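You operate a simulated robot arm through the tools that you are given. There is no shell and no other tool. Be economical: measure what you need, move in short steps, check, and stop when the job is done.

You are at the controls of a simulated robot arm. One attempt, no reset.

Task
Clamp the blue spool in the vise, then file its burr off.
Fine: use the coarse file and put it down on the black mat.
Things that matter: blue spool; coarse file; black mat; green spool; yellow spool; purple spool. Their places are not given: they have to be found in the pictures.

The check looks at the end state, three seconds after you hand in, the way a careful person would. Anything else that was tipped, shoved, dropped, spilled or broken makes it a failure.

Robot
A 7-joint arm with a two-finger parallel gripper, fixed in place. Base frame: the origin is at the foot of the arm, x ahead of it, y to its left, z up; the work surface is at about z = 0. Readings come in m, rad, newtons and seconds.
With the tool pointing down near the work surface it reaches from about 0.24 to 0.62 m from the base axis. Its first joint turns from -1.152 to 1.152 rad. Payload 2.6 kg.
The tool frame sits at the grasp point between the pads (the TCP): z along the fingers, y along the line on which they close. The tips reach 0.03 m beyond it. Largest opening 0.094 m; finger width 0.028, thickness 0.01; the body of the gripper, 0.05 by 0.096 m, starts 0.055 m behind the TCP.
Orientation is told as [roll, pitch, yaw] about the base's x, y, z axes, in that order, counted from this pose: with the fingers straight down and closing along the base's y, the tool's x points along the base's -x, its y along +y and its z along -z.

Tools
- The arm moves only by the tool apply_moves. Its argument "targets" is a list that holds one entry, the list of rows, each a list of 7 numbers: the turn, a rotation vector about the tool's x, y, z in units of 8 degrees (1.0 is 8 degrees), then the shift along the tool's x, y, z in units of 30 mm (1.0 is 30 mm), then the closure in counts, from 0 (fully open) to 255 (shut). In form: [[[wx, wy, wz, tx, ty, tz, gripper], ...]]. A call has 1 to 20 rows; each row shifts and turns the commanded pose from where the row before left it, along the tool's axes as they then stand. A call with a number of a shift or a turn outside -1 to 1 is refused whole. A row lasts 0.2 s, in which the tool goes at most 0.05 m and 0.15 rad; a call with a longer step from one row to the next is refused whole, and so is a gripper value outside its range. A pose out of reach is approached as far as the arm can. The call stops where the force on the tool passes 70 N (or 10 N more than at its start, if that is more) or the arm is blocked; 0.2 s more then pass. The fingers move at their own pace (about 0.072 m/s each) and stop on an object; they squeeze with about 23 N. The grip force told is the motor's: it shows also when the fingers shut on nothing. Time passes only in rows, and 0.2 s behind the last, so rows that do not move let the fingers close. The reply holds the time, the measured pose of the TCP, the force on the tool along the base axes, the opening and the grip force, in the units named above and with some noise.
- Cameras (640 x 400 px; columns grow to the right, rows downward): "scene" is fixed at [0.0192, 0.4461, 0.5499]; the picture's right is [-0.88, -0.47, 0.00], its down [-0.38, 0.71, -0.59] and it looks along [0.28, -0.52, -0.81] (base axes); focal length 214 px, centre (320, 200). "wrist" rides on the gripper at [-0.037, 0, -0.058] in the tool frame; the picture's right is [0.00, -1.00, 0.00], its down [0.97, 0.00, -0.24] and it looks along [0.24, 0.00, 0.97] (tool axes); focal length 218 px, centre (320, 200).
- snapshot(camera): a new picture of that camera. The clock stands still meanwhile.
- pixel_to_xyz(camera, pixels): for up to 12 pixels [column, row] of the newest picture of that camera ("zoom" is the newest enlarged one), the place [x, y, z] in the base frame of the surface seen there, good to about 0.003 m, but the place of the scene camera against the robot may be out by one fixed shift of up to 0.025 m in any direction. The clock stands still meanwhile.
- zoom(camera, box): a new picture of the part [left, top, right, bottom] of that camera's present view, enlarged. The clock stands still meanwhile.
- sign_off(): hands the job in; it is judged then, once.

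Keep the steps short. Do not move on a guess: measure, check each grasp and each placing, and mend mistakes. In all there are 80 turns and 54 pictures (those below and enlarged ones count). Leave the gripper open and the arm clear of the work at the hand-in unless told otherwise, and finish with a single line.

The tools are called after "Emit:" as a command line: name --argument value ..., lists and objects as JSON in quotes. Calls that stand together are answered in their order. apply_moves: Moves the arm, as the interface text tells. Its arguments: {"type":"object","properties":{"targets":{"type":"array"}},"required":["targets"]} The other tools are called the same way: snapshot (camera) takes a picture; pixel_to_xyz (camera, pixels) gives the place of the surface under pixels of a picture; zoom (camera, box) takes an enlarged picture of a part of a camera's view; sign_off () hands the job in.

At the start:

```text
time_s: 0.0
eef_pos: [0.4229, -0.0565, 0.302]
orientation: [0.0, 0.0, 0.0]
force: [-0.6, -0.3, -1.1]
grip_width: 0.0938
grasp_force: 0.0
```

scene: 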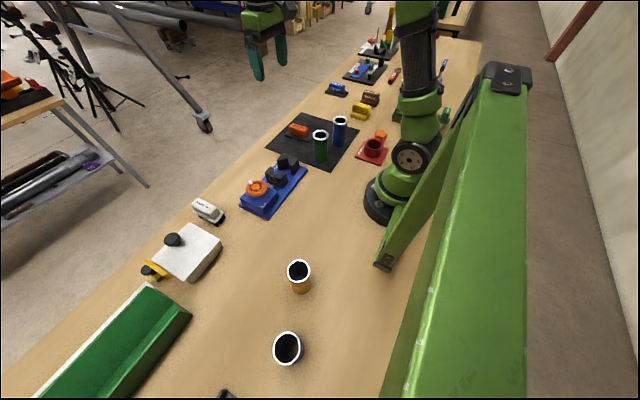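
wrist: 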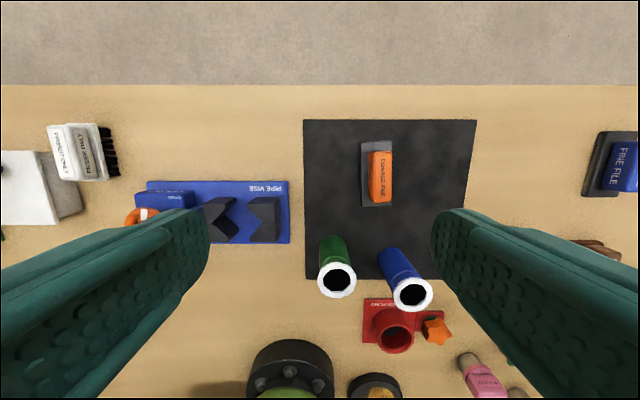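

I see the black mat with the orange coarse file, the green and blue spools at the mat's near edge and the blue vise. I'll enlarge these areas first.

Emit:
zoom --camera "wrist" --box '[120, 100, 320, 260]'

Emit:
zoom --camera "wrist" --box '[300, 110, 480, 360]'

Emit:
zoom --camera "scene" --box '[230, 80, 400, 220]'

```text
2.50 times, centred on (220, 180) of wrist
```

zoom: 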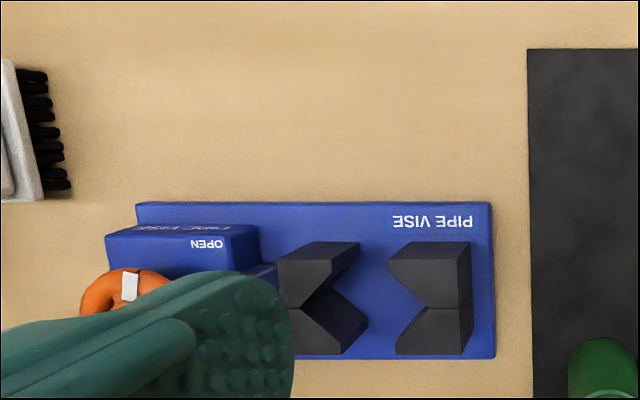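

```text
1.60 times, centred on (390, 235) of wrist
```

zoom: 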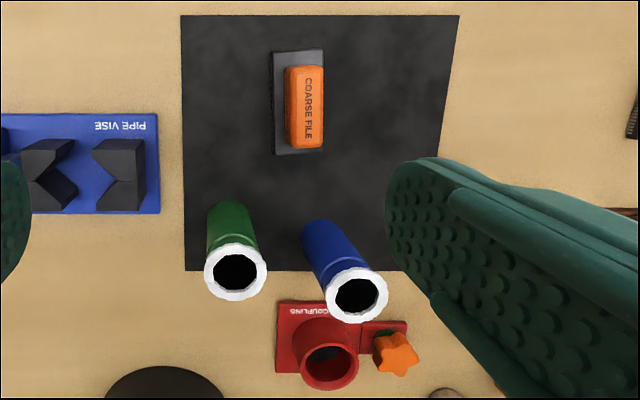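

```text
2.86 times, centred on (315, 150) of scene
```

zoom: 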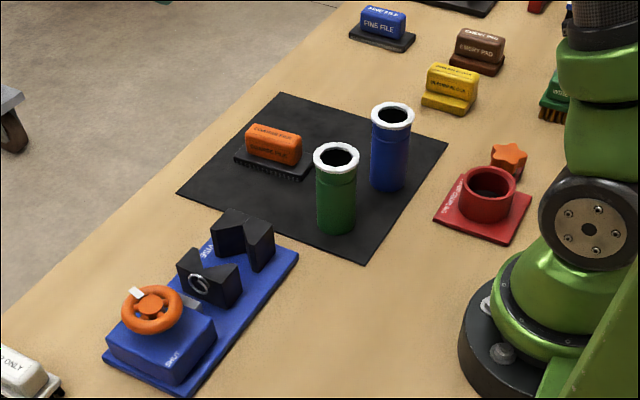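

I'll measure the spools, file, vise jaws and mat with the wrist camera. It rides on the gripper, so the scene camera's possible shift doesn't affect it.

Emit:
snapshot --camera "wrist"

Emit:
pixel_to_xyz --camera "wrist" --pixels '[[396, 290], [427, 290], [411, 278], [411, 308], [322, 280], [354, 280], [380, 152], [380, 200], [364, 145], [364, 203], [306, 122], [474, 122]]'

Emit:
pixel_to_xyz --camera "wrist" --pixels '[[155, 210], [140, 215], [215, 205], [228, 222], [255, 205], [258, 221], [275, 205], [288, 183], [289, 240], [180, 195], [465, 276], [390, 255]]'

```text
48 pictures are left
```

wrist: 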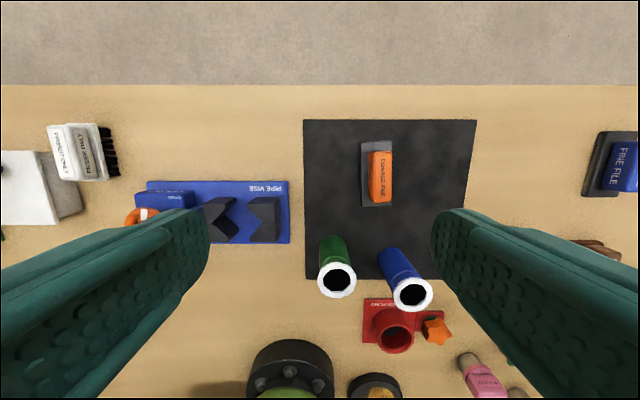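

```text
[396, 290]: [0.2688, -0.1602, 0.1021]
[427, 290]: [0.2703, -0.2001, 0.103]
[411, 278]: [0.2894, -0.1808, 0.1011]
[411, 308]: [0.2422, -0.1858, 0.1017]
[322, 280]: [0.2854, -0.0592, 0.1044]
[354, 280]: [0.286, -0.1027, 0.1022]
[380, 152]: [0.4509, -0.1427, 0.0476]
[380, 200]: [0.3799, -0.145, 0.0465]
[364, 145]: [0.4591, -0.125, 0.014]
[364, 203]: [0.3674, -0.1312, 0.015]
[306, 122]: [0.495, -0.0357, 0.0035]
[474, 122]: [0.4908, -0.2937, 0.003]
```

```text
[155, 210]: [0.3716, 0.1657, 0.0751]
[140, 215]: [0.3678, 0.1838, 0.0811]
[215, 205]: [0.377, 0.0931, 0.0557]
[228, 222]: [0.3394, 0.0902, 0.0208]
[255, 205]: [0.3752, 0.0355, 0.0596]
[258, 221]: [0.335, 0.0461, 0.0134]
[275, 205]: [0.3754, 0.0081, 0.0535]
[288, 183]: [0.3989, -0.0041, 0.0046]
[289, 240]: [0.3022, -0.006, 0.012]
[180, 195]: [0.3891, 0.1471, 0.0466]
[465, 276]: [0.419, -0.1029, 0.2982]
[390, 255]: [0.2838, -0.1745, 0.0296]
```

The blue spool is centred near (0.266, -0.18) with its top at z 0.102. The vise jaws are near y 0.03 to 0.09. Next I'll move high over the vise to look at the jaws and wheel.

Emit:
apply_moves --targets '[[[0, 0, 0, 0.42, 0.91, 0, 0], [0, 0, 0, 0.42, 0.91, 0, 0], [0, 0, 0, 0.42, 0.91, 0, 0], [0, 0, 0, 0.42, 0.91, 0, 0], [0, 0, 0, 0.42, 0.91, 0, 0], [0, 0, 0, 0, 0, 0, 0]]]'

Emit:
snapshot --camera "wrist"

Emit:
zoom --camera "wrist" --box '[200, 120, 440, 280]'

```text
time_s: 1.4
eef_pos: [0.3601, 0.0796, 0.3019]
orientation: [0.0, -0.001, 0.0]
force: [-0.4, 0.3, 0.5]
grip_width: 0.0939
grasp_force: 0.1
```

```text
47 pictures are left
```

wrist: 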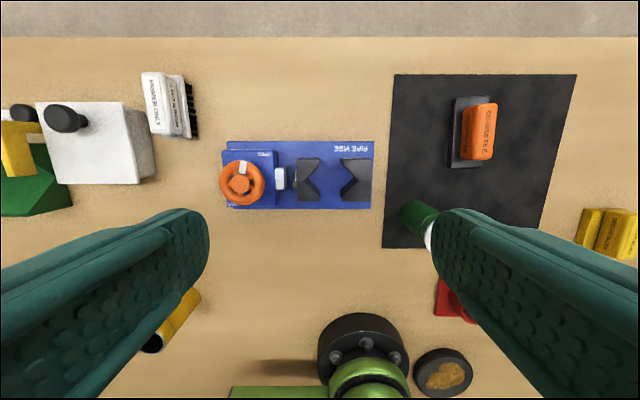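

```text
2.50 times, centred on (320, 200) of wrist
```

zoom: 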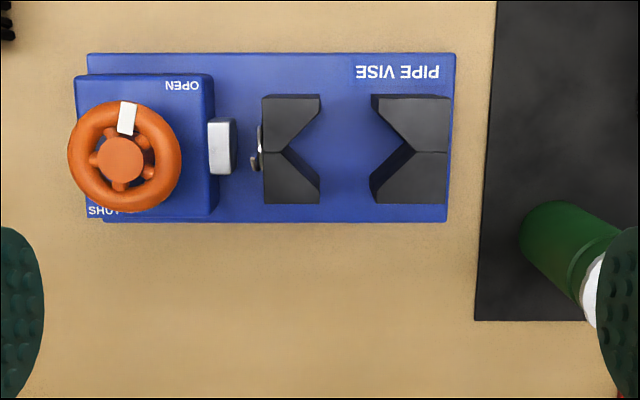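

The left jaw, with the silver plate, is the moving one. The orange wheel's white mark points to OPEN. I'll measure the jaws and the wheel.

Emit:
pixel_to_xyz --camera "zoom" --pixels '[[122, 160], [127, 118], [180, 155], [68, 155], [122, 212], [265, 97], [318, 97], [287, 149], [372, 97], [416, 151], [447, 97], [318, 203]]'

Emit:
pixel_to_xyz --camera "zoom" --pixels '[[345, 150], [222, 145], [372, 200], [447, 203], [265, 203], [200, 85], [95, 210], [205, 205], [255, 160], [240, 150], [85, 60], [453, 215]]'

Emit:
zoom --camera "scene" --box '[230, 145, 320, 225]'

```text
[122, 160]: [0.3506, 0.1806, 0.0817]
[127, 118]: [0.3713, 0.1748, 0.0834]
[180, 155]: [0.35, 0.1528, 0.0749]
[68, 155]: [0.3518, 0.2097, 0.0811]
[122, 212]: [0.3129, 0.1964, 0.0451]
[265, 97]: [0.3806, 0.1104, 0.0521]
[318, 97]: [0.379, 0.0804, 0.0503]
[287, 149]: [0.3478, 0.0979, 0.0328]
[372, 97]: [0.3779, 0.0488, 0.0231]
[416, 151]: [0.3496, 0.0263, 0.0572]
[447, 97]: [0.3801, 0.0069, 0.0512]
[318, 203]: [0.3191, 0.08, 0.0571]
```

```text
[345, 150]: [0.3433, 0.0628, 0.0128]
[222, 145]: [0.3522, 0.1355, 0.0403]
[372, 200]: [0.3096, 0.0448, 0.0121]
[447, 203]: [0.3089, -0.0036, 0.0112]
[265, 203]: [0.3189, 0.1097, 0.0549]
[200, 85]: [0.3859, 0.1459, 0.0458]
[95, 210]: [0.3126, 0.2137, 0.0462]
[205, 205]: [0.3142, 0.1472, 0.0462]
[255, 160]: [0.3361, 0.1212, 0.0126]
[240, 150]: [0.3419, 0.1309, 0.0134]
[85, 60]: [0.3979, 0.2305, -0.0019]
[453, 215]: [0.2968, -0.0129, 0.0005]
```

```text
5.00 times, centred on (275, 185) of scene
```

zoom: 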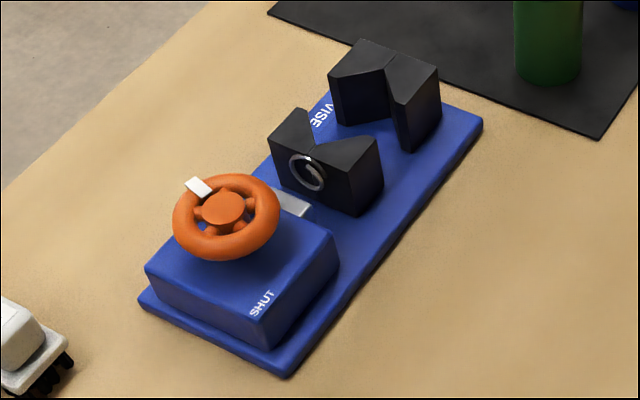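

Measured:
- **Jaws:** centre line at x about 0.349. Fixed V apex at y 0.026, moving V apex at y 0.098, tops at z 0.055.
- **Vise plate:** z 0.012.
- **Wheel:** centre about (0.351, 0.181), top at z 0.082.

Now I'll go high over the blue spool to find its burr.

Emit:
apply_moves --targets '[[[0, 0, 0, 0.3, -0.96, 0, 0], [0, 0, 0, 0.3, -0.96, 0, 0], [0, 0, 0, 0.3, -0.96, 0, 0], [0, 0, 0, 0.3, -0.96, 0, 0], [0, 0, 0, 0.3, -0.96, 0, 0], [0, 0, 0, 0.3, -0.96, 0, 0], [0, 0, 0, 0.3, -0.96, 0, 0], [0, 0, 0, 0.3, -0.96, 0, 0], [0, 0, 0, 0.3, -0.96, 0, 0], [0, 0, 0, 0, 0, 0, 0]]]'

Emit:
zoom --camera "wrist" --box '[240, 120, 400, 280]'

Emit:
zoom --camera "scene" --box '[285, 100, 365, 170]'

```text
time_s: 3.6
eef_pos: [0.2786, -0.1801, 0.3016]
orientation: [0.001, 0.0, -0.001]
force: [0.2, -0.6, -0.3]
grip_width: 0.0937
grasp_force: 0.0
```

```text
2.50 times, centred on (320, 200) of wrist
```

zoom: 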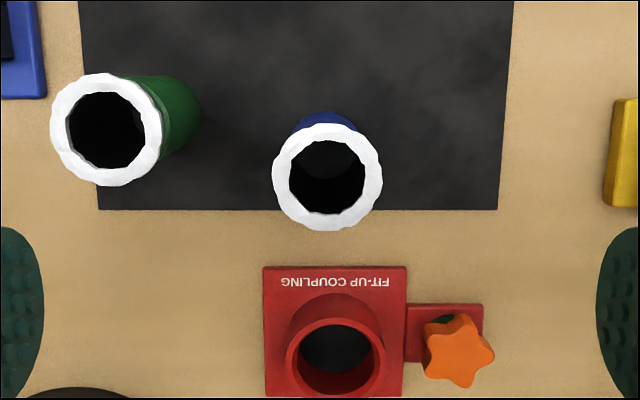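

```text
5.71 times, centred on (325, 135) of scene
```

zoom: 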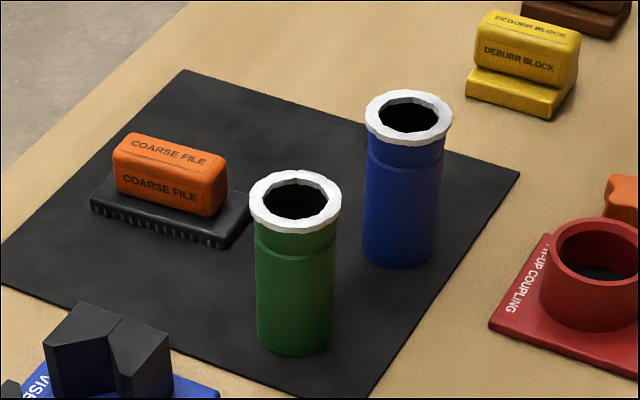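

The ragged white ring on top of the spool is the burr. I'll measure the rim and body from this closer view.

Emit:
pixel_to_xyz --camera "zoom" --pixels '[[400, 250], [250, 335], [300, 345]]'

Emit:
zoom --camera "wrist" --box '[240, 120, 400, 280]'

Emit:
pixel_to_xyz --camera "wrist" --pixels '[[310, 191], [333, 191], [321, 175], [321, 208]]'

```text
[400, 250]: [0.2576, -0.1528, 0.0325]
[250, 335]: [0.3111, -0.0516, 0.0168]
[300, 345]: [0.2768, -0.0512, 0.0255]
```

```text
2.50 times, centred on (320, 200) of wrist
```

zoom: 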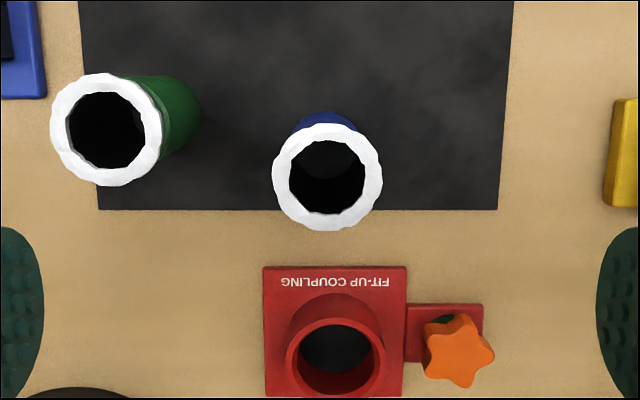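

```text
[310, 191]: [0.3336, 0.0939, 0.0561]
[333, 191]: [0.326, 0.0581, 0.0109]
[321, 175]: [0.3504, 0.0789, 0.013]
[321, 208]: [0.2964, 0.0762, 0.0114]
```

Emit:
pixel_to_xyz --camera "zoom" --pixels '[[280, 177], [375, 177], [327, 130], [327, 222], [60, 130], [155, 130], [325, 115], [345, 310], [105, 80], [105, 178]]'

```text
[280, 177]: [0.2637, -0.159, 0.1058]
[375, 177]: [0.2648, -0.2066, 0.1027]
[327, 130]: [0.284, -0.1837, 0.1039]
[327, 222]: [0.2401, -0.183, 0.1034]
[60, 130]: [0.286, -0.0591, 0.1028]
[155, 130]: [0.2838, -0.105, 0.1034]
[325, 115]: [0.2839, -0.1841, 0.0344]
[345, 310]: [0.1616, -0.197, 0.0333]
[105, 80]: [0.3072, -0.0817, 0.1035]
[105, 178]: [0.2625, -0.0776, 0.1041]
```

The blue spool's centre is (0.262, -0.183), the rim radius is 0.024 and the top is at 0.103. I'll descend with open fingers to TCP z 0.083, leaving the lower body free for the vise, then close.

Emit:
apply_moves --targets '[[[0, 0, 0, 0.553, -0.1, 0, 0], [0, 0, 0, 0, 0, 1, 0], [0, 0, 0, 0, 0, 1, 0], [0, 0, 0, 0, 0, 1, 0], [0, 0, 0, 0, 0, 1, 0], [0, 0, 0, 0, 0, 1, 0], [0, 0, 0, 0, 0, 1, 0], [0, 0, 0, 0, 0, 0.7, 0], [0, 0, 0, 0, 0, 0.58, 0], [0, 0, 0, 0, 0, 0, 0]]]'

Emit:
snapshot --camera "wrist"

```text
time_s: 5.8
eef_pos: [0.2637, -0.1826, 0.0814]
orientation: [0.0, 0.0, 0.0]
force: [0.2, 0.7, 0.0]
grip_width: 0.0942
grasp_force: 0.0
```

```text
41 pictures are left
```

wrist: 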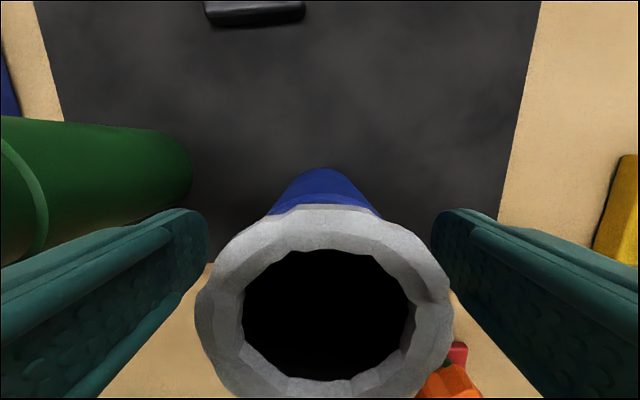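

The spool sits between the fingers, with the rim centre near (325, 310). I'll close the gripper.

Emit:
apply_moves --targets '[[[0, 0, 0, 0, 0, 0, 100], [0, 0, 0, 0, 0, 0, 180], [0, 0, 0, 0, 0, 0, 255], [0, 0, 0, 0, 0, 0, 255], [0, 0, 0, 0, 0, 0, 255], [0, 0, 0, 0, 0, 0, 255]]]'

Emit:
snapshot --camera "wrist"

```text
time_s: 7.2
eef_pos: [0.2643, -0.1824, 0.0823]
orientation: [0.0, -0.002, 0.002]
force: [0.9, -2.0, -0.6]
grip_width: 0.0538
grasp_force: 22.7
```

```text
40 pictures are left
```

wrist: 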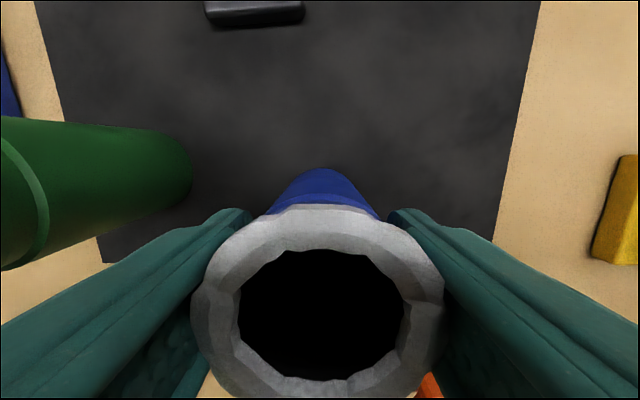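

The fingers stopped on the rim at 0.054 m with 22.7 N. I'll lift straight up and check.

Emit:
apply_moves --targets '[[[0, 0, 0, 0, 0, -0.4, 255], [0, 0, 0, 0, 0, -0.8, 255], [0, 0, 0, 0, 0, -1, 255], [0, 0, 0, 0, 0, -1, 255], [0, 0, 0, 0, 0, -1, 255], [0, 0, 0, 0, 0, -1, 255], [0, 0, 0, 0, 0, 0, 255]]]'

Emit:
zoom --camera "scene" --box '[260, 40, 420, 180]'

```text
time_s: 8.8
eef_pos: [0.263, -0.1832, 0.2406]
orientation: [0.001, 0.0, 0.002]
force: [-0.5, -0.5, -3.0]
grip_width: 0.0538
grasp_force: 23.0
```

```text
2.86 times, centred on (340, 110) of scene
```

zoom: 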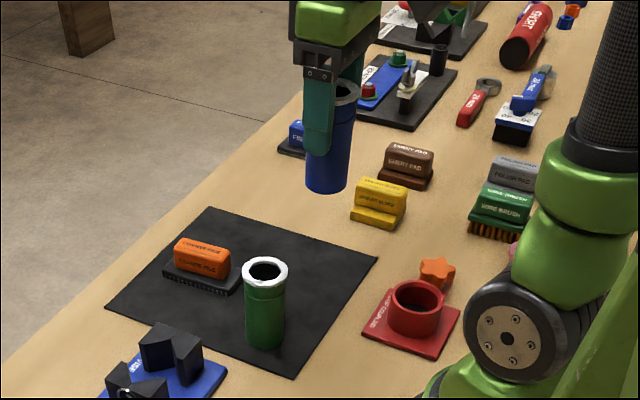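

The spool is held upright. I'll carry it over the green spool to hover above the jaws at (0.349, 0.061).

Emit:
apply_moves --targets '[[[0, 0, 0, -0.32, 0.9, 0, 255], [0, 0, 0, -0.32, 0.9, 0, 255], [0, 0, 0, -0.32, 0.9, 0, 255], [0, 0, 0, -0.32, 0.9, 0, 255], [0, 0, 0, -0.32, 0.9, 0, 255], [0, 0, 0, -0.32, 0.9, 0, 255], [0, 0, 0, -0.32, 0.9, 0, 255], [0, 0, 0, -0.32, 0.9, 0, 255], [0, 0, 0, -0.3, 0.93, 0, 255], [0, 0, 0, 0, 0, 0, 255]]]'

Emit:
zoom --camera "scene" --box '[210, 60, 370, 220]'

Emit:
snapshot --camera "wrist"

```text
time_s: 11.0
eef_pos: [0.3485, 0.0617, 0.238]
orientation: [0.0, 0.001, 0.001]
force: [0.1, 0.2, -2.6]
grip_width: 0.054
grasp_force: 23.1
```

```text
2.50 times, centred on (290, 140) of scene
```

zoom: 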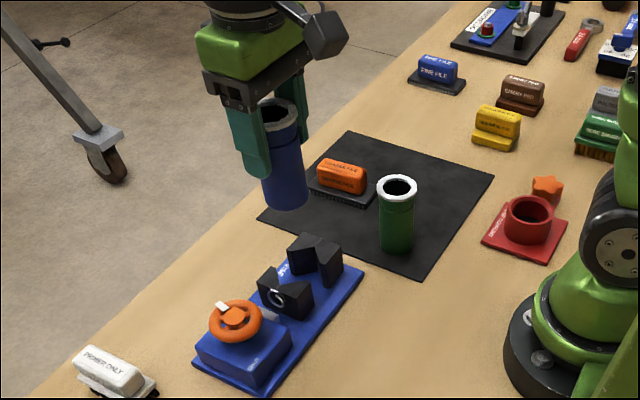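

```text
37 pictures are left
```

wrist: 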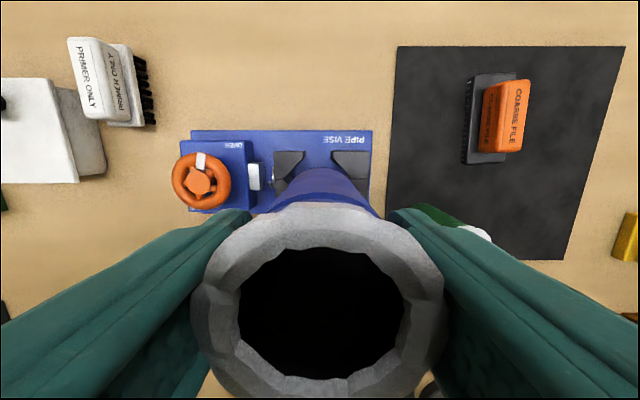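

It is aligned. I'll lower until the bottom is just above the jaw tops and look.

Emit:
apply_moves --targets '[[[0, 0, 0, 0, 0, 1, 255], [0, 0, 0, 0, 0, 1, 255], [0, 0, 0, 0, 0, 1, 255], [0, 0, 0, 0, 0, 0.2, 255], [0, 0, 0, 0, 0, 0, 255]]]'

Emit:
zoom --camera "scene" --box '[230, 125, 320, 215]'

Emit:
zoom --camera "wrist" --box '[180, 80, 460, 280]'

```text
time_s: 12.2
eef_pos: [0.3484, 0.0621, 0.1427]
orientation: [-0.001, -0.001, 0.0]
force: [0.3, 0.2, -3.3]
grip_width: 0.0538
grasp_force: 23.1
```

```text
4.44 times, centred on (275, 170) of scene
```

zoom: 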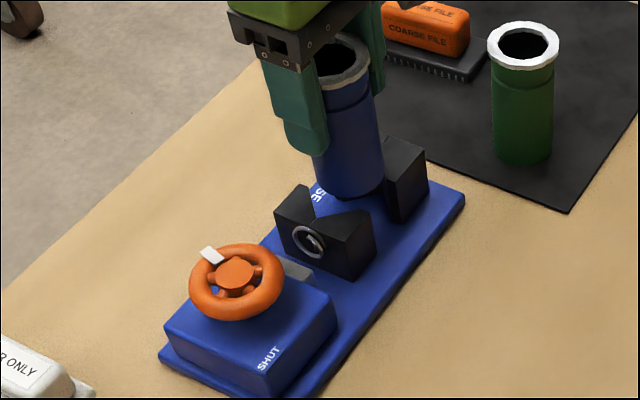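

```text
2.00 times, centred on (320, 180) of wrist
```

zoom: 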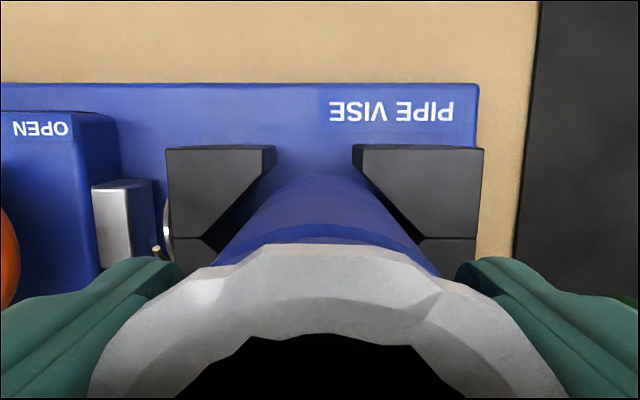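

It is centred over the gap. I'll lower it the rest of the way, slowing near the plate.

Emit:
apply_moves --targets '[[[0, 0, 0, 0, 0, 0.6, 255], [0, 0, 0, 0, 0, 0.5, 255], [0, 0, 0, 0, 0, 0.3, 255], [0, 0, 0, 0, 0, 0.15, 255], [0, 0, 0, 0, 0, 0.1, 255], [0, 0, 0, 0, 0, 0, 255]]]'

```text
time_s: 13.2
eef_pos: [0.3492, 0.063, 0.1033]
orientation: [0.002, -0.006, -0.01]
force: [-3.6, -2.1, 9.7]
grip_width: 0.0489
grasp_force: 23.7
stopped in row 4: the force on the tool passed its limit (the readings are from after the stop); the commanded pose is now the measured one
```

The arm stopped on force at z 0.103, and the grip width fell from 0.054 to 0.049. I need to look before going on.

Emit:
zoom --camera "scene" --box '[230, 125, 320, 215]'

Emit:
snapshot --camera "wrist"

```text
4.44 times, centred on (275, 170) of scene
```

zoom: 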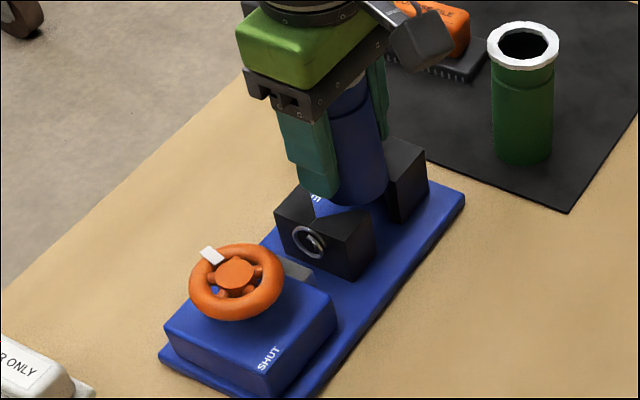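

```text
33 pictures are left
```

wrist: 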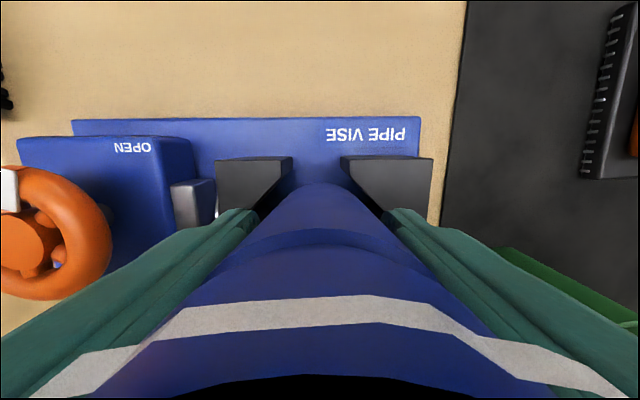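

The spool's bottom appears to be resting on the jaw tops, so it slid up in the grip until the rim met the palm. I'll measure where the bottom sits relative to the jaws.

Emit:
zoom --camera "scene" --box '[260, 145, 305, 190]'

Emit:
pixel_to_xyz --camera "zoom" --pixels '[[380, 300], [430, 230], [330, 290], [290, 290], [220, 240], [300, 320], [480, 350], [560, 180], [580, 240], [400, 340]]'

Emit:
zoom --camera "wrist" --box '[190, 110, 460, 280]'

```text
8.89 times, centred on (282, 168) of scene
```

zoom: 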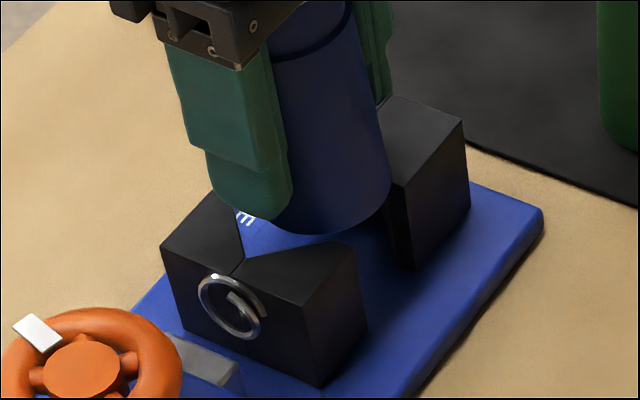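

```text
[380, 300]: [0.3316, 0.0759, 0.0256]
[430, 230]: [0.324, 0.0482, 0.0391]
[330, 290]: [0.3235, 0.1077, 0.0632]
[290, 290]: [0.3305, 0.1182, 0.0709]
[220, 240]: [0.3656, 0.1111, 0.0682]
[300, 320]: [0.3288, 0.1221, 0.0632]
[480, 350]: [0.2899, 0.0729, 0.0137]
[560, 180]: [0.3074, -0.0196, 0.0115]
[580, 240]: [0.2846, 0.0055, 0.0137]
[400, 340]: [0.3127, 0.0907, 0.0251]
```

```text
2.35 times, centred on (325, 195) of wrist
```

zoom: 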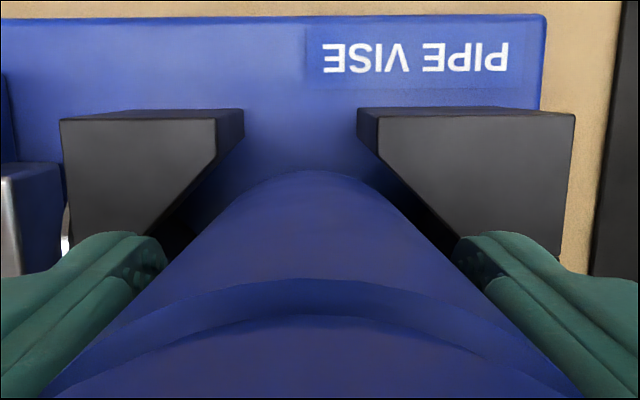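

Emit:
pixel_to_xyz --camera "zoom" --pixels '[[310, 178], [310, 200], [310, 260], [260, 215], [385, 210], [215, 122], [382, 120], [150, 228], [450, 220], [310, 160], [325, 335], [310, 240]]'

```text
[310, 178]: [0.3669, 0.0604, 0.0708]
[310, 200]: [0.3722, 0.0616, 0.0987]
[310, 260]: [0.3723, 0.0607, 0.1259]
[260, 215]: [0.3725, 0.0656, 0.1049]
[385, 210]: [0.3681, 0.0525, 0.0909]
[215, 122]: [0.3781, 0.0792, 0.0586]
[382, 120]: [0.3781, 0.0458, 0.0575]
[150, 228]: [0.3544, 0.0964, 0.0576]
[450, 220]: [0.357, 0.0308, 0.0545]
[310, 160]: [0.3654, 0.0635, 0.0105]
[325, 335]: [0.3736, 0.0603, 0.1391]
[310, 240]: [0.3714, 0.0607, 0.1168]
```

The readings say the bottom is at z about 0.06, at jaw-top height, though by plan measurement it should fit. I'll raise it a little to see how the spool sits in the grip.

Emit:
apply_moves --targets '[[[0, 0, 0, 0, 0, -0.3, 255], [0, 0, 0, 0, 0, -0.7, 255], [0, 0, 0, 0, 0, -1, 255], [0, 0, 0, 0, 0, 0, 255]]]'

Emit:
zoom --camera "scene" --box '[240, 110, 320, 190]'

Emit:
zoom --camera "wrist" --box '[200, 80, 440, 280]'

```text
time_s: 14.2
eef_pos: [0.3497, 0.063, 0.1622]
orientation: [0.002, -0.004, -0.007]
force: [-0.1, -0.9, -3.2]
grip_width: 0.0486
grasp_force: 23.1
```

```text
5.00 times, centred on (280, 150) of scene
```

zoom: 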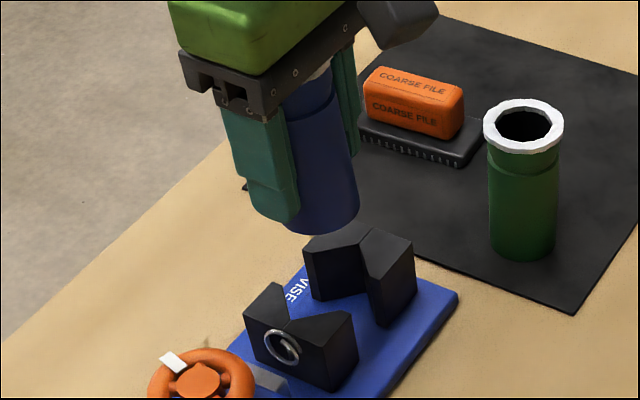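

```text
2.00 times, centred on (320, 180) of wrist
```

zoom: 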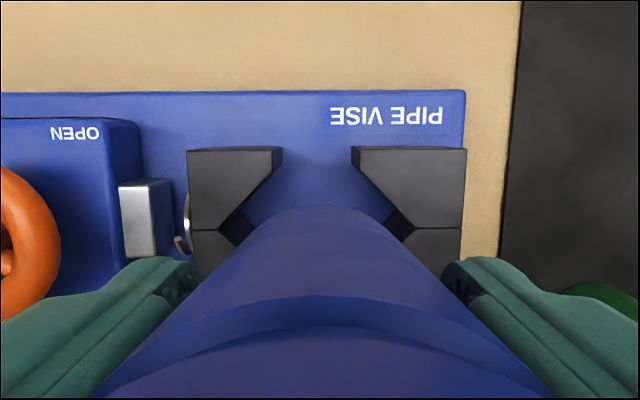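

The spool is upright in the grip with its rim near the palm. It can't slide further, so I can feel for the seat. I'll lower it gently onto the jaws in tiny steps and read the force.

Emit:
apply_moves --targets '[[[0, 0, 0, 0, 0, 1, 255], [0, 0, 0, 0, 0, 0.8, 255], [0, 0, 0, 0, 0, 0.05, 255], [0, 0, 0, 0, 0, 0.05, 255], [0, 0, 0, 0, 0, 0, 255]]]'

Emit:
snapshot --camera "wrist"

Emit:
pixel_to_xyz --camera "wrist" --pixels '[[320, 190], [320, 200], [320, 215], [300, 200], [345, 200], [280, 165], [350, 165], [320, 184]]'

```text
time_s: 15.4
eef_pos: [0.3484, 0.0615, 0.1044]
orientation: [0.002, -0.003, -0.006]
force: [-0.4, -0.7, -2.3]
grip_width: 0.0487
grasp_force: 22.7
```

```text
28 pictures are left
```

wrist: 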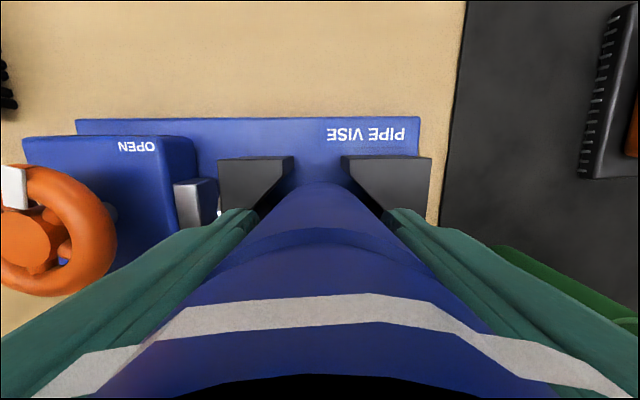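

```text
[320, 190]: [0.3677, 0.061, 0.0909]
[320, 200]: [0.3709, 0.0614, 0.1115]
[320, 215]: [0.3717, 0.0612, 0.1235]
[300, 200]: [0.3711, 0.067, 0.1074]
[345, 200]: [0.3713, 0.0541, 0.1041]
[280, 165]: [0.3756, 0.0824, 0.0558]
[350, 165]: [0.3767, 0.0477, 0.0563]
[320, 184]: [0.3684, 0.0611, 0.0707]
```

There's no contact yet. I'll go down 1.5 mm at a time.

Emit:
apply_moves --targets '[[[0, 0, 0, 0, 0, 0.06, 255], [0, 0, 0, 0, 0, 0.06, 255], [0, 0, 0, 0, 0, 0, 255]]]'

```text
time_s: 16.2
eef_pos: [0.3494, 0.0628, 0.1018]
orientation: [0.003, -0.006, -0.01]
force: [-6.5, 0.3, 26.1]
grip_width: 0.0489
grasp_force: 23.1
```

Contact is at TCP z 0.102 with 26 N, so it is on the jaw tops. I'll probe sideways: lift 2 mm, shift 5 mm toward -x and lower again.

Emit:
apply_moves --targets '[[[0, 0, 0, 0, 0, -0.12, 255], [0, 0, 0, 0.17, 0, 0, 255], [0, 0, 0, 0, 0, 0.06, 255], [0, 0, 0, 0, 0, 0.1, 255], [0, 0, 0, 0, 0, 0, 255]]]'

```text
time_s: 17.4
eef_pos: [0.3446, 0.0626, 0.1024]
orientation: [0.004, -0.006, -0.01]
force: [-17.1, -1.1, 62.6]
grip_width: 0.0489
grasp_force: 23.5
```

Same contact height, so x isn't the cause. I'll go back in x and probe +y by 6 mm with light pressure.

Emit:
apply_moves --targets '[[[0, 0, 0, 0, 0, -0.3, 255], [0, 0, 0, -0.17, 0.2, 0, 255], [0, 0, 0, 0, 0, 0.15, 255], [0, 0, 0, 0, 0, 0.08, 255], [0, 0, 0, 0, 0, 0, 255]]]'

Emit:
apply_moves --targets '[[[0, 0, 0, 0, 0, -0.3, 255], [0, 0, 0, 0, -0.4, 0, 255], [0, 0, 0, 0, 0, 0.25, 255], [0, 0, 0, 0, 0, 0.06, 255], [0, 0, 0, 0, 0, 0, 255]]]'

```text
time_s: 18.6
eef_pos: [0.3482, 0.0687, 0.1033]
orientation: [0.002, -0.004, -0.006]
force: [-2.6, 0.2, 6.7]
grip_width: 0.049
grasp_force: 23.0
```

```text
time_s: 19.8
eef_pos: [0.3484, 0.0567, 0.1029]
orientation: [0.0, -0.007, -0.009]
force: [-6.7, -0.4, 25.9]
grip_width: 0.0486
grasp_force: 23.0
```

The contact height is about 0.102 over the whole ±6 mm range, so something wide is blocking at jaw-top height. I'll stop pushing and set the spool back on its place on the mat, since I need a new grip anyway. Then I can inspect the empty vise. First I'll lift and carry it back.

Emit:
apply_moves --targets '[[[0, 0, 0, 0, 0, -0.4, 255], [0, 0, 0, 0, 0, -1, 255], [0, 0, 0, 0, 0, -1, 255], [0, 0, 0, 0, 0, -1, 255], [0, 0, 0, 0, 0, -1, 255], [0, 0, 0, 0.3, -0.85, 0, 255], [0, 0, 0, 0.32, -0.9, 0, 255], [0, 0, 0, 0.32, -0.9, 0, 255], [0, 0, 0, 0.32, -0.9, 0, 255], [0, 0, 0, 0.32, -0.9, 0, 255], [0, 0, 0, 0.32, -0.9, 0, 255], [0, 0, 0, 0.32, -0.9, 0, 255], [0, 0, 0, 0.32, -0.9, 0, 255], [0, 0, 0, 0.3, -0.85, 0, 255], [0, 0, 0, 0, 0, 0, 255]]]'

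Emit:
zoom --camera "scene" --box '[230, 145, 310, 225]'

```text
time_s: 23.0
eef_pos: [0.2621, -0.1834, 0.2333]
orientation: [0.001, -0.002, -0.008]
force: [0.1, -0.4, -2.4]
grip_width: 0.0487
grasp_force: 22.6
```

```text
5.00 times, centred on (270, 185) of scene
```

zoom: 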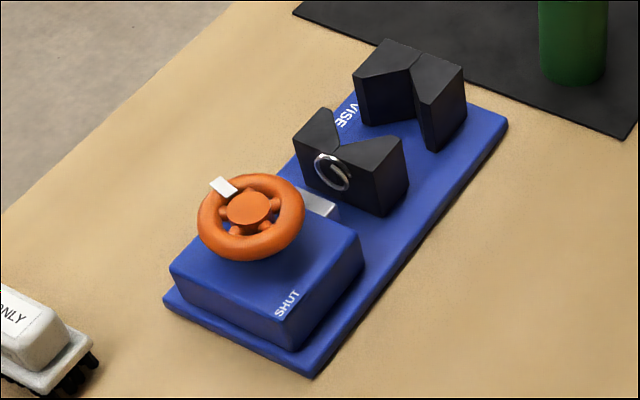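

The vise looks undisturbed. I'll lower the spool to the mat gently.

Emit:
apply_moves --targets '[[[0, 0, 0, 0, 0, 1, 255], [0, 0, 0, 0, 0, 1, 255], [0, 0, 0, 0, 0, 1, 255], [0, 0, 0, 0, 0, 1, 255], [0, 0, 0, 0, 0, 1, 255], [0, 0, 0, 0, 0, 0.7, 255], [0, 0, 0, 0, 0, 0.15, 255], [0, 0, 0, 0, 0, 0.1, 255], [0, 0, 0, 0, 0, 0, 255]]]'

```text
time_s: 25.0
eef_pos: [0.2616, -0.1841, 0.0545]
orientation: [0.0, -0.003, -0.006]
force: [0.4, 0.1, -3.8]
grip_width: 0.0485
grasp_force: 23.0
```

No contact yet. I'll keep going down in 1.5 mm steps.

Emit:
apply_moves --targets '[[[0, 0, 0, 0, 0, 0.05, 255], [0, 0, 0, 0, 0, 0.05, 255], [0, 0, 0, 0, 0, 0.05, 255], [0, 0, 0, 0, 0, 0, 255]]]'

```text
time_s: 26.0
eef_pos: [0.2624, -0.1836, 0.0517]
orientation: [0.0, -0.005, -0.008]
force: [-1.5, -0.5, 6.7]
grip_width: 0.0485
grasp_force: 22.7
```

It touched down at z 0.052 (6.7 N), so the bottom is 0.049 below the TCP. That confirms the vise contact was at z about 0.054, the jaw tops. I'll open the gripper and rise.

Emit:
apply_moves --targets '[[[0, 0, 0, 0, 0, 0, 150], [0, 0, 0, 0, 0, 0, 60], [0, 0, 0, 0, 0, 0, 0], [0, 0, 0, 0, 0, 0, 0], [0, 0, 0, 0, 0, 0, 0], [0, 0, 0, 0, 0, -0.5, 0], [0, 0, 0, 0, 0, -1, 0], [0, 0, 0, 0, 0, -1, 0], [0, 0, 0, 0, 0, -1, 0], [0, 0, 0, 0, 0, -1, 0], [0, 0, 0, 0, 0, -1, 0], [0, 0, 0, 0, 0, -1, 0], [0, 0, 0, 0, 0, 0, 0]]]'

Emit:
snapshot --camera "wrist"

```text
time_s: 28.8
eef_pos: [0.2613, -0.1827, 0.2446]
orientation: [0.003, -0.002, -0.009]
force: [-0.5, -0.6, -0.6]
grip_width: 0.094
grasp_force: 0.1
```

```text
26 pictures are left
```

wrist: 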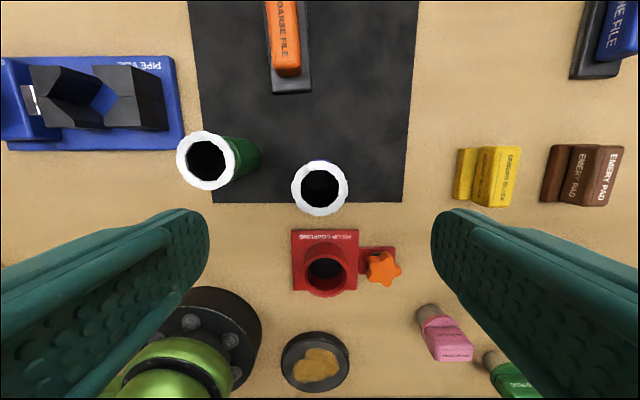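

The spool stands upright on the mat again. I'll go and look closely into the jaws from straight above.

Emit:
apply_moves --targets '[[[0, 0, 0, -0.25, 0.9, 0, 0], [0, 0, 0, -0.25, 0.9, 0, 0], [0, 0, 0, -0.25, 0.9, 0, 0], [0, 0, 0, -0.25, 0.9, 0, 0], [0, 0, 0, -0.25, 0.9, 0, 0], [0, 0, 0, -0.25, 0.9, 0, 0], [0, 0, 0, -0.25, 0.9, 0, 0], [0, 0, 0, -0.25, 0.9, 0, 0], [0, 0, 0, -0.3, 0.9, 0, 0], [0, 0, 0, 0, 0, 1, 0], [0, 0, 0, 0, 0, 1, 0], [0, 0, 0, 0, 0, 0, 0]]]'

Emit:
zoom --camera "wrist" --box '[180, 100, 440, 270]'

Emit:
pixel_to_xyz --camera "zoom" --pixels '[[350, 200], [350, 150], [350, 250], [300, 200], [400, 200], [350, 300], [270, 200], [430, 200], [250, 120], [450, 120], [220, 200], [480, 200]]'

```text
time_s: 31.4
eef_pos: [0.3334, 0.0587, 0.1861]
orientation: [0.001, -0.004, -0.006]
force: [-0.4, 0.1, 0.0]
grip_width: 0.0942
grasp_force: 0.1
```

```text
2.35 times, centred on (310, 185) of wrist
```

zoom: 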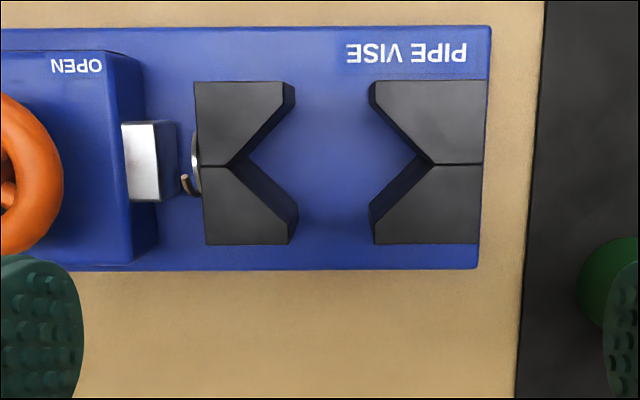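

```text
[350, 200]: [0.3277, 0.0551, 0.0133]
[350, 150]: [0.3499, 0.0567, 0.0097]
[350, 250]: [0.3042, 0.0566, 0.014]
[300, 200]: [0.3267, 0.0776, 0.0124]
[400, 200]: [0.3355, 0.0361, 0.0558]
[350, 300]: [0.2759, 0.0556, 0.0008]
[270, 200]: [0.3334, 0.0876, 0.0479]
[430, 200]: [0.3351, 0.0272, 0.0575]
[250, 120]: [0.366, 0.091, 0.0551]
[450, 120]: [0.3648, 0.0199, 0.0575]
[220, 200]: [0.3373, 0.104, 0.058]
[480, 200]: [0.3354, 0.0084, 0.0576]
```

The jaws look open and clear: gap at the tips about 0.028, apex to apex about 0.077. But the wheel's white mark points to +x, about 35° short of the OPEN label, so the vise may not be fully open. I'll go over the wheel to test it.

Emit:
apply_moves --targets '[[[0, 0, 0, -0.15, 0.9, 0, 0], [0, 0, 0, -0.15, 0.9, 0, 0], [0, 0, 0, -0.15, 0.9, 0, 0], [0, 0, 0, -0.15, 0.9, 0, 0], [0, 0, 0, 0, 0.48, 0, 0], [0, 0, 0, 0, 0, 0, 0]]]'

Emit:
snapshot --camera "wrist"

Emit:
pixel_to_xyz --camera "wrist" --pixels '[[320, 210], [285, 210], [355, 210], [320, 170], [320, 250], [400, 210]]'

```text
time_s: 32.8
eef_pos: [0.3524, 0.1815, 0.1868]
orientation: [0.002, -0.004, -0.007]
force: [0.1, 0.0, -0.4]
grip_width: 0.094
grasp_force: 0.1
```

```text
24 pictures are left
```

wrist: 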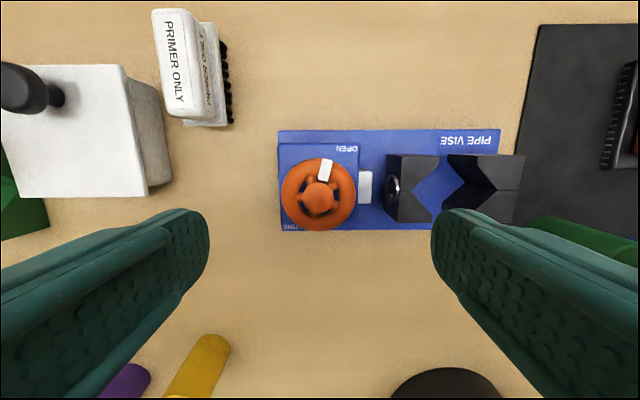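

```text
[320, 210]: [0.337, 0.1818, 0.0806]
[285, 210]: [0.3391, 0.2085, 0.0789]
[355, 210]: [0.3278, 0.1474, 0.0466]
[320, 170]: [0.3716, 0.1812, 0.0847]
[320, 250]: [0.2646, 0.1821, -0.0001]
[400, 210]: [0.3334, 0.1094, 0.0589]
```

The wheel centre is at about (0.352, 0.182). I'll descend to TCP z 0.083, which puts the tips at 0.053 above the housing at 0.046, and close on the wheel.

Emit:
apply_moves --targets '[[[0, 0, 0, 0, 0, 1, 0], [0, 0, 0, 0, 0, 1, 0], [0, 0, 0, 0, 0, 1, 0], [0, 0, 0, 0, 0.03, 0.44, 0], [0, 0, 0, 0, 0, 0, 100], [0, 0, 0, 0, 0, 0, 180], [0, 0, 0, 0, 0, 0, 255], [0, 0, 0, 0, 0, 0, 255], [0, 0, 0, 0, 0, 0, 255]]]'

```text
time_s: 34.8
eef_pos: [0.35, 0.1822, 0.0821]
orientation: [0.002, -0.001, -0.006]
force: [-15.6, -4.4, 0.1]
grip_width: 0.0599
grasp_force: 44.4
```

The wheel is gripped at 0.060, with some side load in x. I'll ease 2 mm to -x, then turn 16° clockwise from above, toward the OPEN label, to see whether it moves freely.

Emit:
apply_moves --targets '[[[0, 0, 0, 0.06, 0, 0, 255], [0, 0, 0.5, 0, 0, 0, 255], [0, 0, 0.5, 0, 0, 0, 255], [0, 0, 0.5, 0, 0, 0, 255], [0, 0, 0.5, 0, 0, 0, 255], [0, 0, 0, 0, 0, 0, 255]]]'

Emit:
zoom --camera "scene" --box '[220, 140, 320, 220]'

```text
time_s: 36.2
eef_pos: [0.351, 0.1828, 0.0827]
orientation: [0.003, -0.003, -0.288]
force: [10.2, 7.9, -31.2]
grip_width: 0.0593
grasp_force: 45.5
```

```text
5.00 times, centred on (270, 180) of scene
```

zoom: 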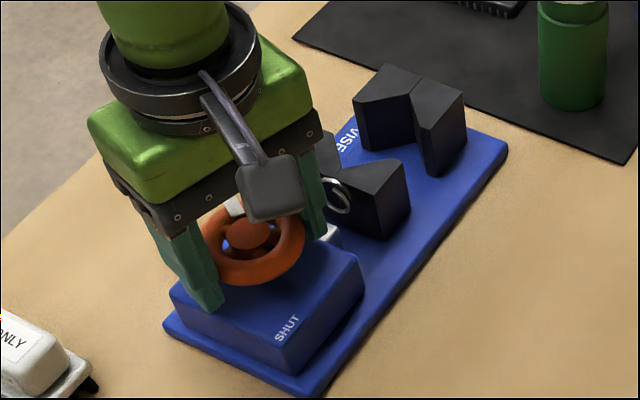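

The wheel turned, with the mark moving clockwise, and the moving jaw seems to have shifted toward the fixed jaw. So clockwise closes it. I'll turn back and 16° further counter-clockwise to see whether it opens more.

Emit:
apply_moves --targets '[[[0, 0, -0.5, 0, 0, 0, 255], [0, 0, -0.5, 0, 0, 0, 255], [0, 0, -0.5, 0, 0, 0, 255], [0, 0, -0.5, 0, 0, 0, 255], [0, 0, -0.5, 0, 0, 0, 255], [0, 0, -0.5, 0, 0, 0, 255], [0, 0, -0.5, 0, 0, 0, 255], [0, 0, -0.5, 0, 0, 0, 255], [0, 0, 0, 0, 0, 0, 255]]]'

Emit:
zoom --camera "scene" --box '[220, 140, 320, 220]'

```text
time_s: 38.2
eef_pos: [0.3506, 0.1831, 0.0843]
orientation: [0.001, -0.003, 0.272]
force: [-4.2, -2.8, 14.3]
grip_width: 0.0597
grasp_force: 44.9
```

```text
5.00 times, centred on (270, 180) of scene
```

zoom: 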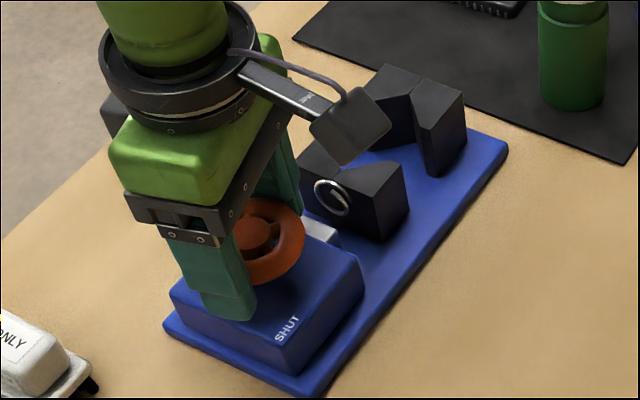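

The jaw's ring is back at its original pixel (333, 197), so it seems to be at its open stop. I'll release, rise and look with the wrist camera.

Emit:
apply_moves --targets '[[[0, 0, 0, 0, 0, 0, 100], [0, 0, 0, 0, 0, 0, 0], [0, 0, 0, 0, 0, 0, 0], [0, 0, 0, 0, 0, -1, 0], [0, 0, 1, 0, 0, -1, 0], [0, 0, 1, 0, 0, -1, 0], [0, 0, 0, 0, 0, 0, 0]]]'

Emit:
zoom --camera "wrist" --box '[240, 100, 540, 290]'

Emit:
pixel_to_xyz --camera "zoom" --pixels '[[350, 190], [380, 210]]'

```text
time_s: 39.8
eef_pos: [0.3489, 0.1834, 0.1735]
orientation: [0.001, -0.003, -0.009]
force: [-0.7, 0.5, 1.2]
grip_width: 0.0942
grasp_force: 0.1
```

```text
2.11 times, centred on (390, 195) of wrist
```

zoom: 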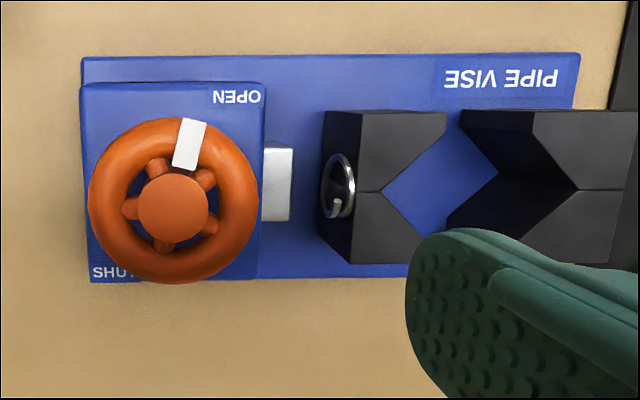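

```text
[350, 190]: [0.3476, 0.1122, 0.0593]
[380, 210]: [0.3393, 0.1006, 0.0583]
```

The mark is unchanged, so the vise was and is fully open, and clockwise closes. Next I'll check whether the V is really free. I'll put the closed, thin fingers into the gap at (0.3495, 0.0626), down to tip z 0.035.

Emit:
apply_moves --targets '[[[0, 0, 0, 0, -0.8, 0, 255], [0, 0, 0, 0, -0.8, 0, 255], [0, 0, 0, 0, -0.8, 0, 255], [0, 0, 0, 0, -0.8, 0, 255], [0, 0, -0.05, -0.02, -0.83, 0, 255], [0, 0, 0, 0, 0, 0, 255], [0, 0, 0, 0, 0, 1, 255], [0, 0, 0, 0, 0, 1, 255], [0, 0, 0, 0, 0, 0.5, 255], [0, 0, 0, 0, 0, 0.3, 255], [0, 0, 0, 0, 0, 0.3, 255], [0, 0, 0, 0, 0, 0.2, 255], [0, 0, 0, 0, 0, 0.3, 255], [0, 0, 0, 0, 0, 0, 255]]]'

```text
time_s: 42.8
eef_pos: [0.3493, 0.0607, 0.0641]
orientation: [0.002, -0.002, -0.001]
force: [0.3, -0.5, -0.6]
grip_width: 0.0
grasp_force: 23.3
```

The centre gap is free to tip z 0.034. Now I'll feel toward the fixed jaw (-y) in 2 mm steps to check the V is hollow.

Emit:
apply_moves --targets '[[[0, 0, 0, 0, -0.07, 0, 255], [0, 0, 0, 0, -0.07, 0, 255], [0, 0, 0, 0, -0.07, 0, 255], [0, 0, 0, 0, -0.07, 0, 255], [0, 0, 0, 0, -0.07, 0, 255], [0, 0, 0, 0, 0, 0, 255]]]'

```text
time_s: 44.2
eef_pos: [0.35, 0.0524, 0.0658]
orientation: [0.001, -0.002, -0.001]
force: [-0.1, 1.0, 0.8]
grip_width: 0.0
grasp_force: 22.9
```

Emit:
apply_moves --targets '[[[0, 0, 0, 0, -0.07, 0, 255], [0, 0, 0, 0, -0.07, 0, 255], [0, 0, 0, 0, -0.07, 0, 255], [0, 0, 0, 0, 0, 0, 255]]]'

```text
time_s: 45.2
eef_pos: [0.3505, 0.0481, 0.0655]
orientation: [0.008, -0.004, 0.003]
force: [3.8, 31.1, -5.6]
grip_width: 0.0
grasp_force: 23.6
```

The V is hollow: contact came only at y 0.049, well past the tip plane. Now the same toward the moving jaw.

Emit:
apply_moves --targets '[[[0, 0, 0, 0, 0.4, 0, 255], [0, 0, 0, 0, 0.3, 0, 255], [0, 0, 0, 0, 0.1, 0, 255], [0, 0, 0, 0, 0.07, 0, 255], [0, 0, 0, 0, 0, 0, 255]]]'

Emit:
apply_moves --targets '[[[0, 0, 0, 0, 0.06, 0, 255], [0, 0, 0, 0, 0.06, 0, 255], [0, 0, 0, 0, 0, 0, 255]]]'

```text
time_s: 46.4
eef_pos: [0.3502, 0.0715, 0.0658]
orientation: [0.002, -0.004, 0.001]
force: [0.4, -0.4, 0.8]
grip_width: 0.0
grasp_force: 23.5
```

```text
time_s: 47.2
eef_pos: [0.3489, 0.0745, 0.0648]
orientation: [0.002, -0.005, 0.0]
force: [-0.3, 0.8, 0.1]
grip_width: 0.0
grasp_force: 23.2
```

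Both Vs are hollow. From the touch geometry, a cylinder up to about r 0.027 just fits, so with a body of r 0.024 the centring must be within about 3 mm. The earlier readings show the spool's bottom was tilted back about 6 mm in x, which explains the block. I'll finish the touch on the moving jaw to fix the centre.

Emit:
apply_moves --targets '[[[0, 0, 0, 0, 0.05, 0, 255], [0, 0, 0, 0, 0.05, 0, 255], [0, 0, 0, 0, 0, 0, 255]]]'

Emit:
apply_moves --targets '[[[0, 0, 0, 0, 0.05, 0, 255], [0, 0, 0, 0, 0.05, 0, 255], [0, 0, 0, 0, 0, 0, 255]]]'

```text
time_s: 48.0
eef_pos: [0.3496, 0.0774, 0.065]
orientation: [0.002, -0.004, 0.0]
force: [0.2, -0.6, 0.5]
grip_width: 0.0
grasp_force: 23.2
```

```text
time_s: 48.8
eef_pos: [0.349, 0.0796, 0.0657]
orientation: [0.002, -0.004, -0.001]
force: [1.0, -2.3, 1.0]
grip_width: 0.0
grasp_force: 23.3
```

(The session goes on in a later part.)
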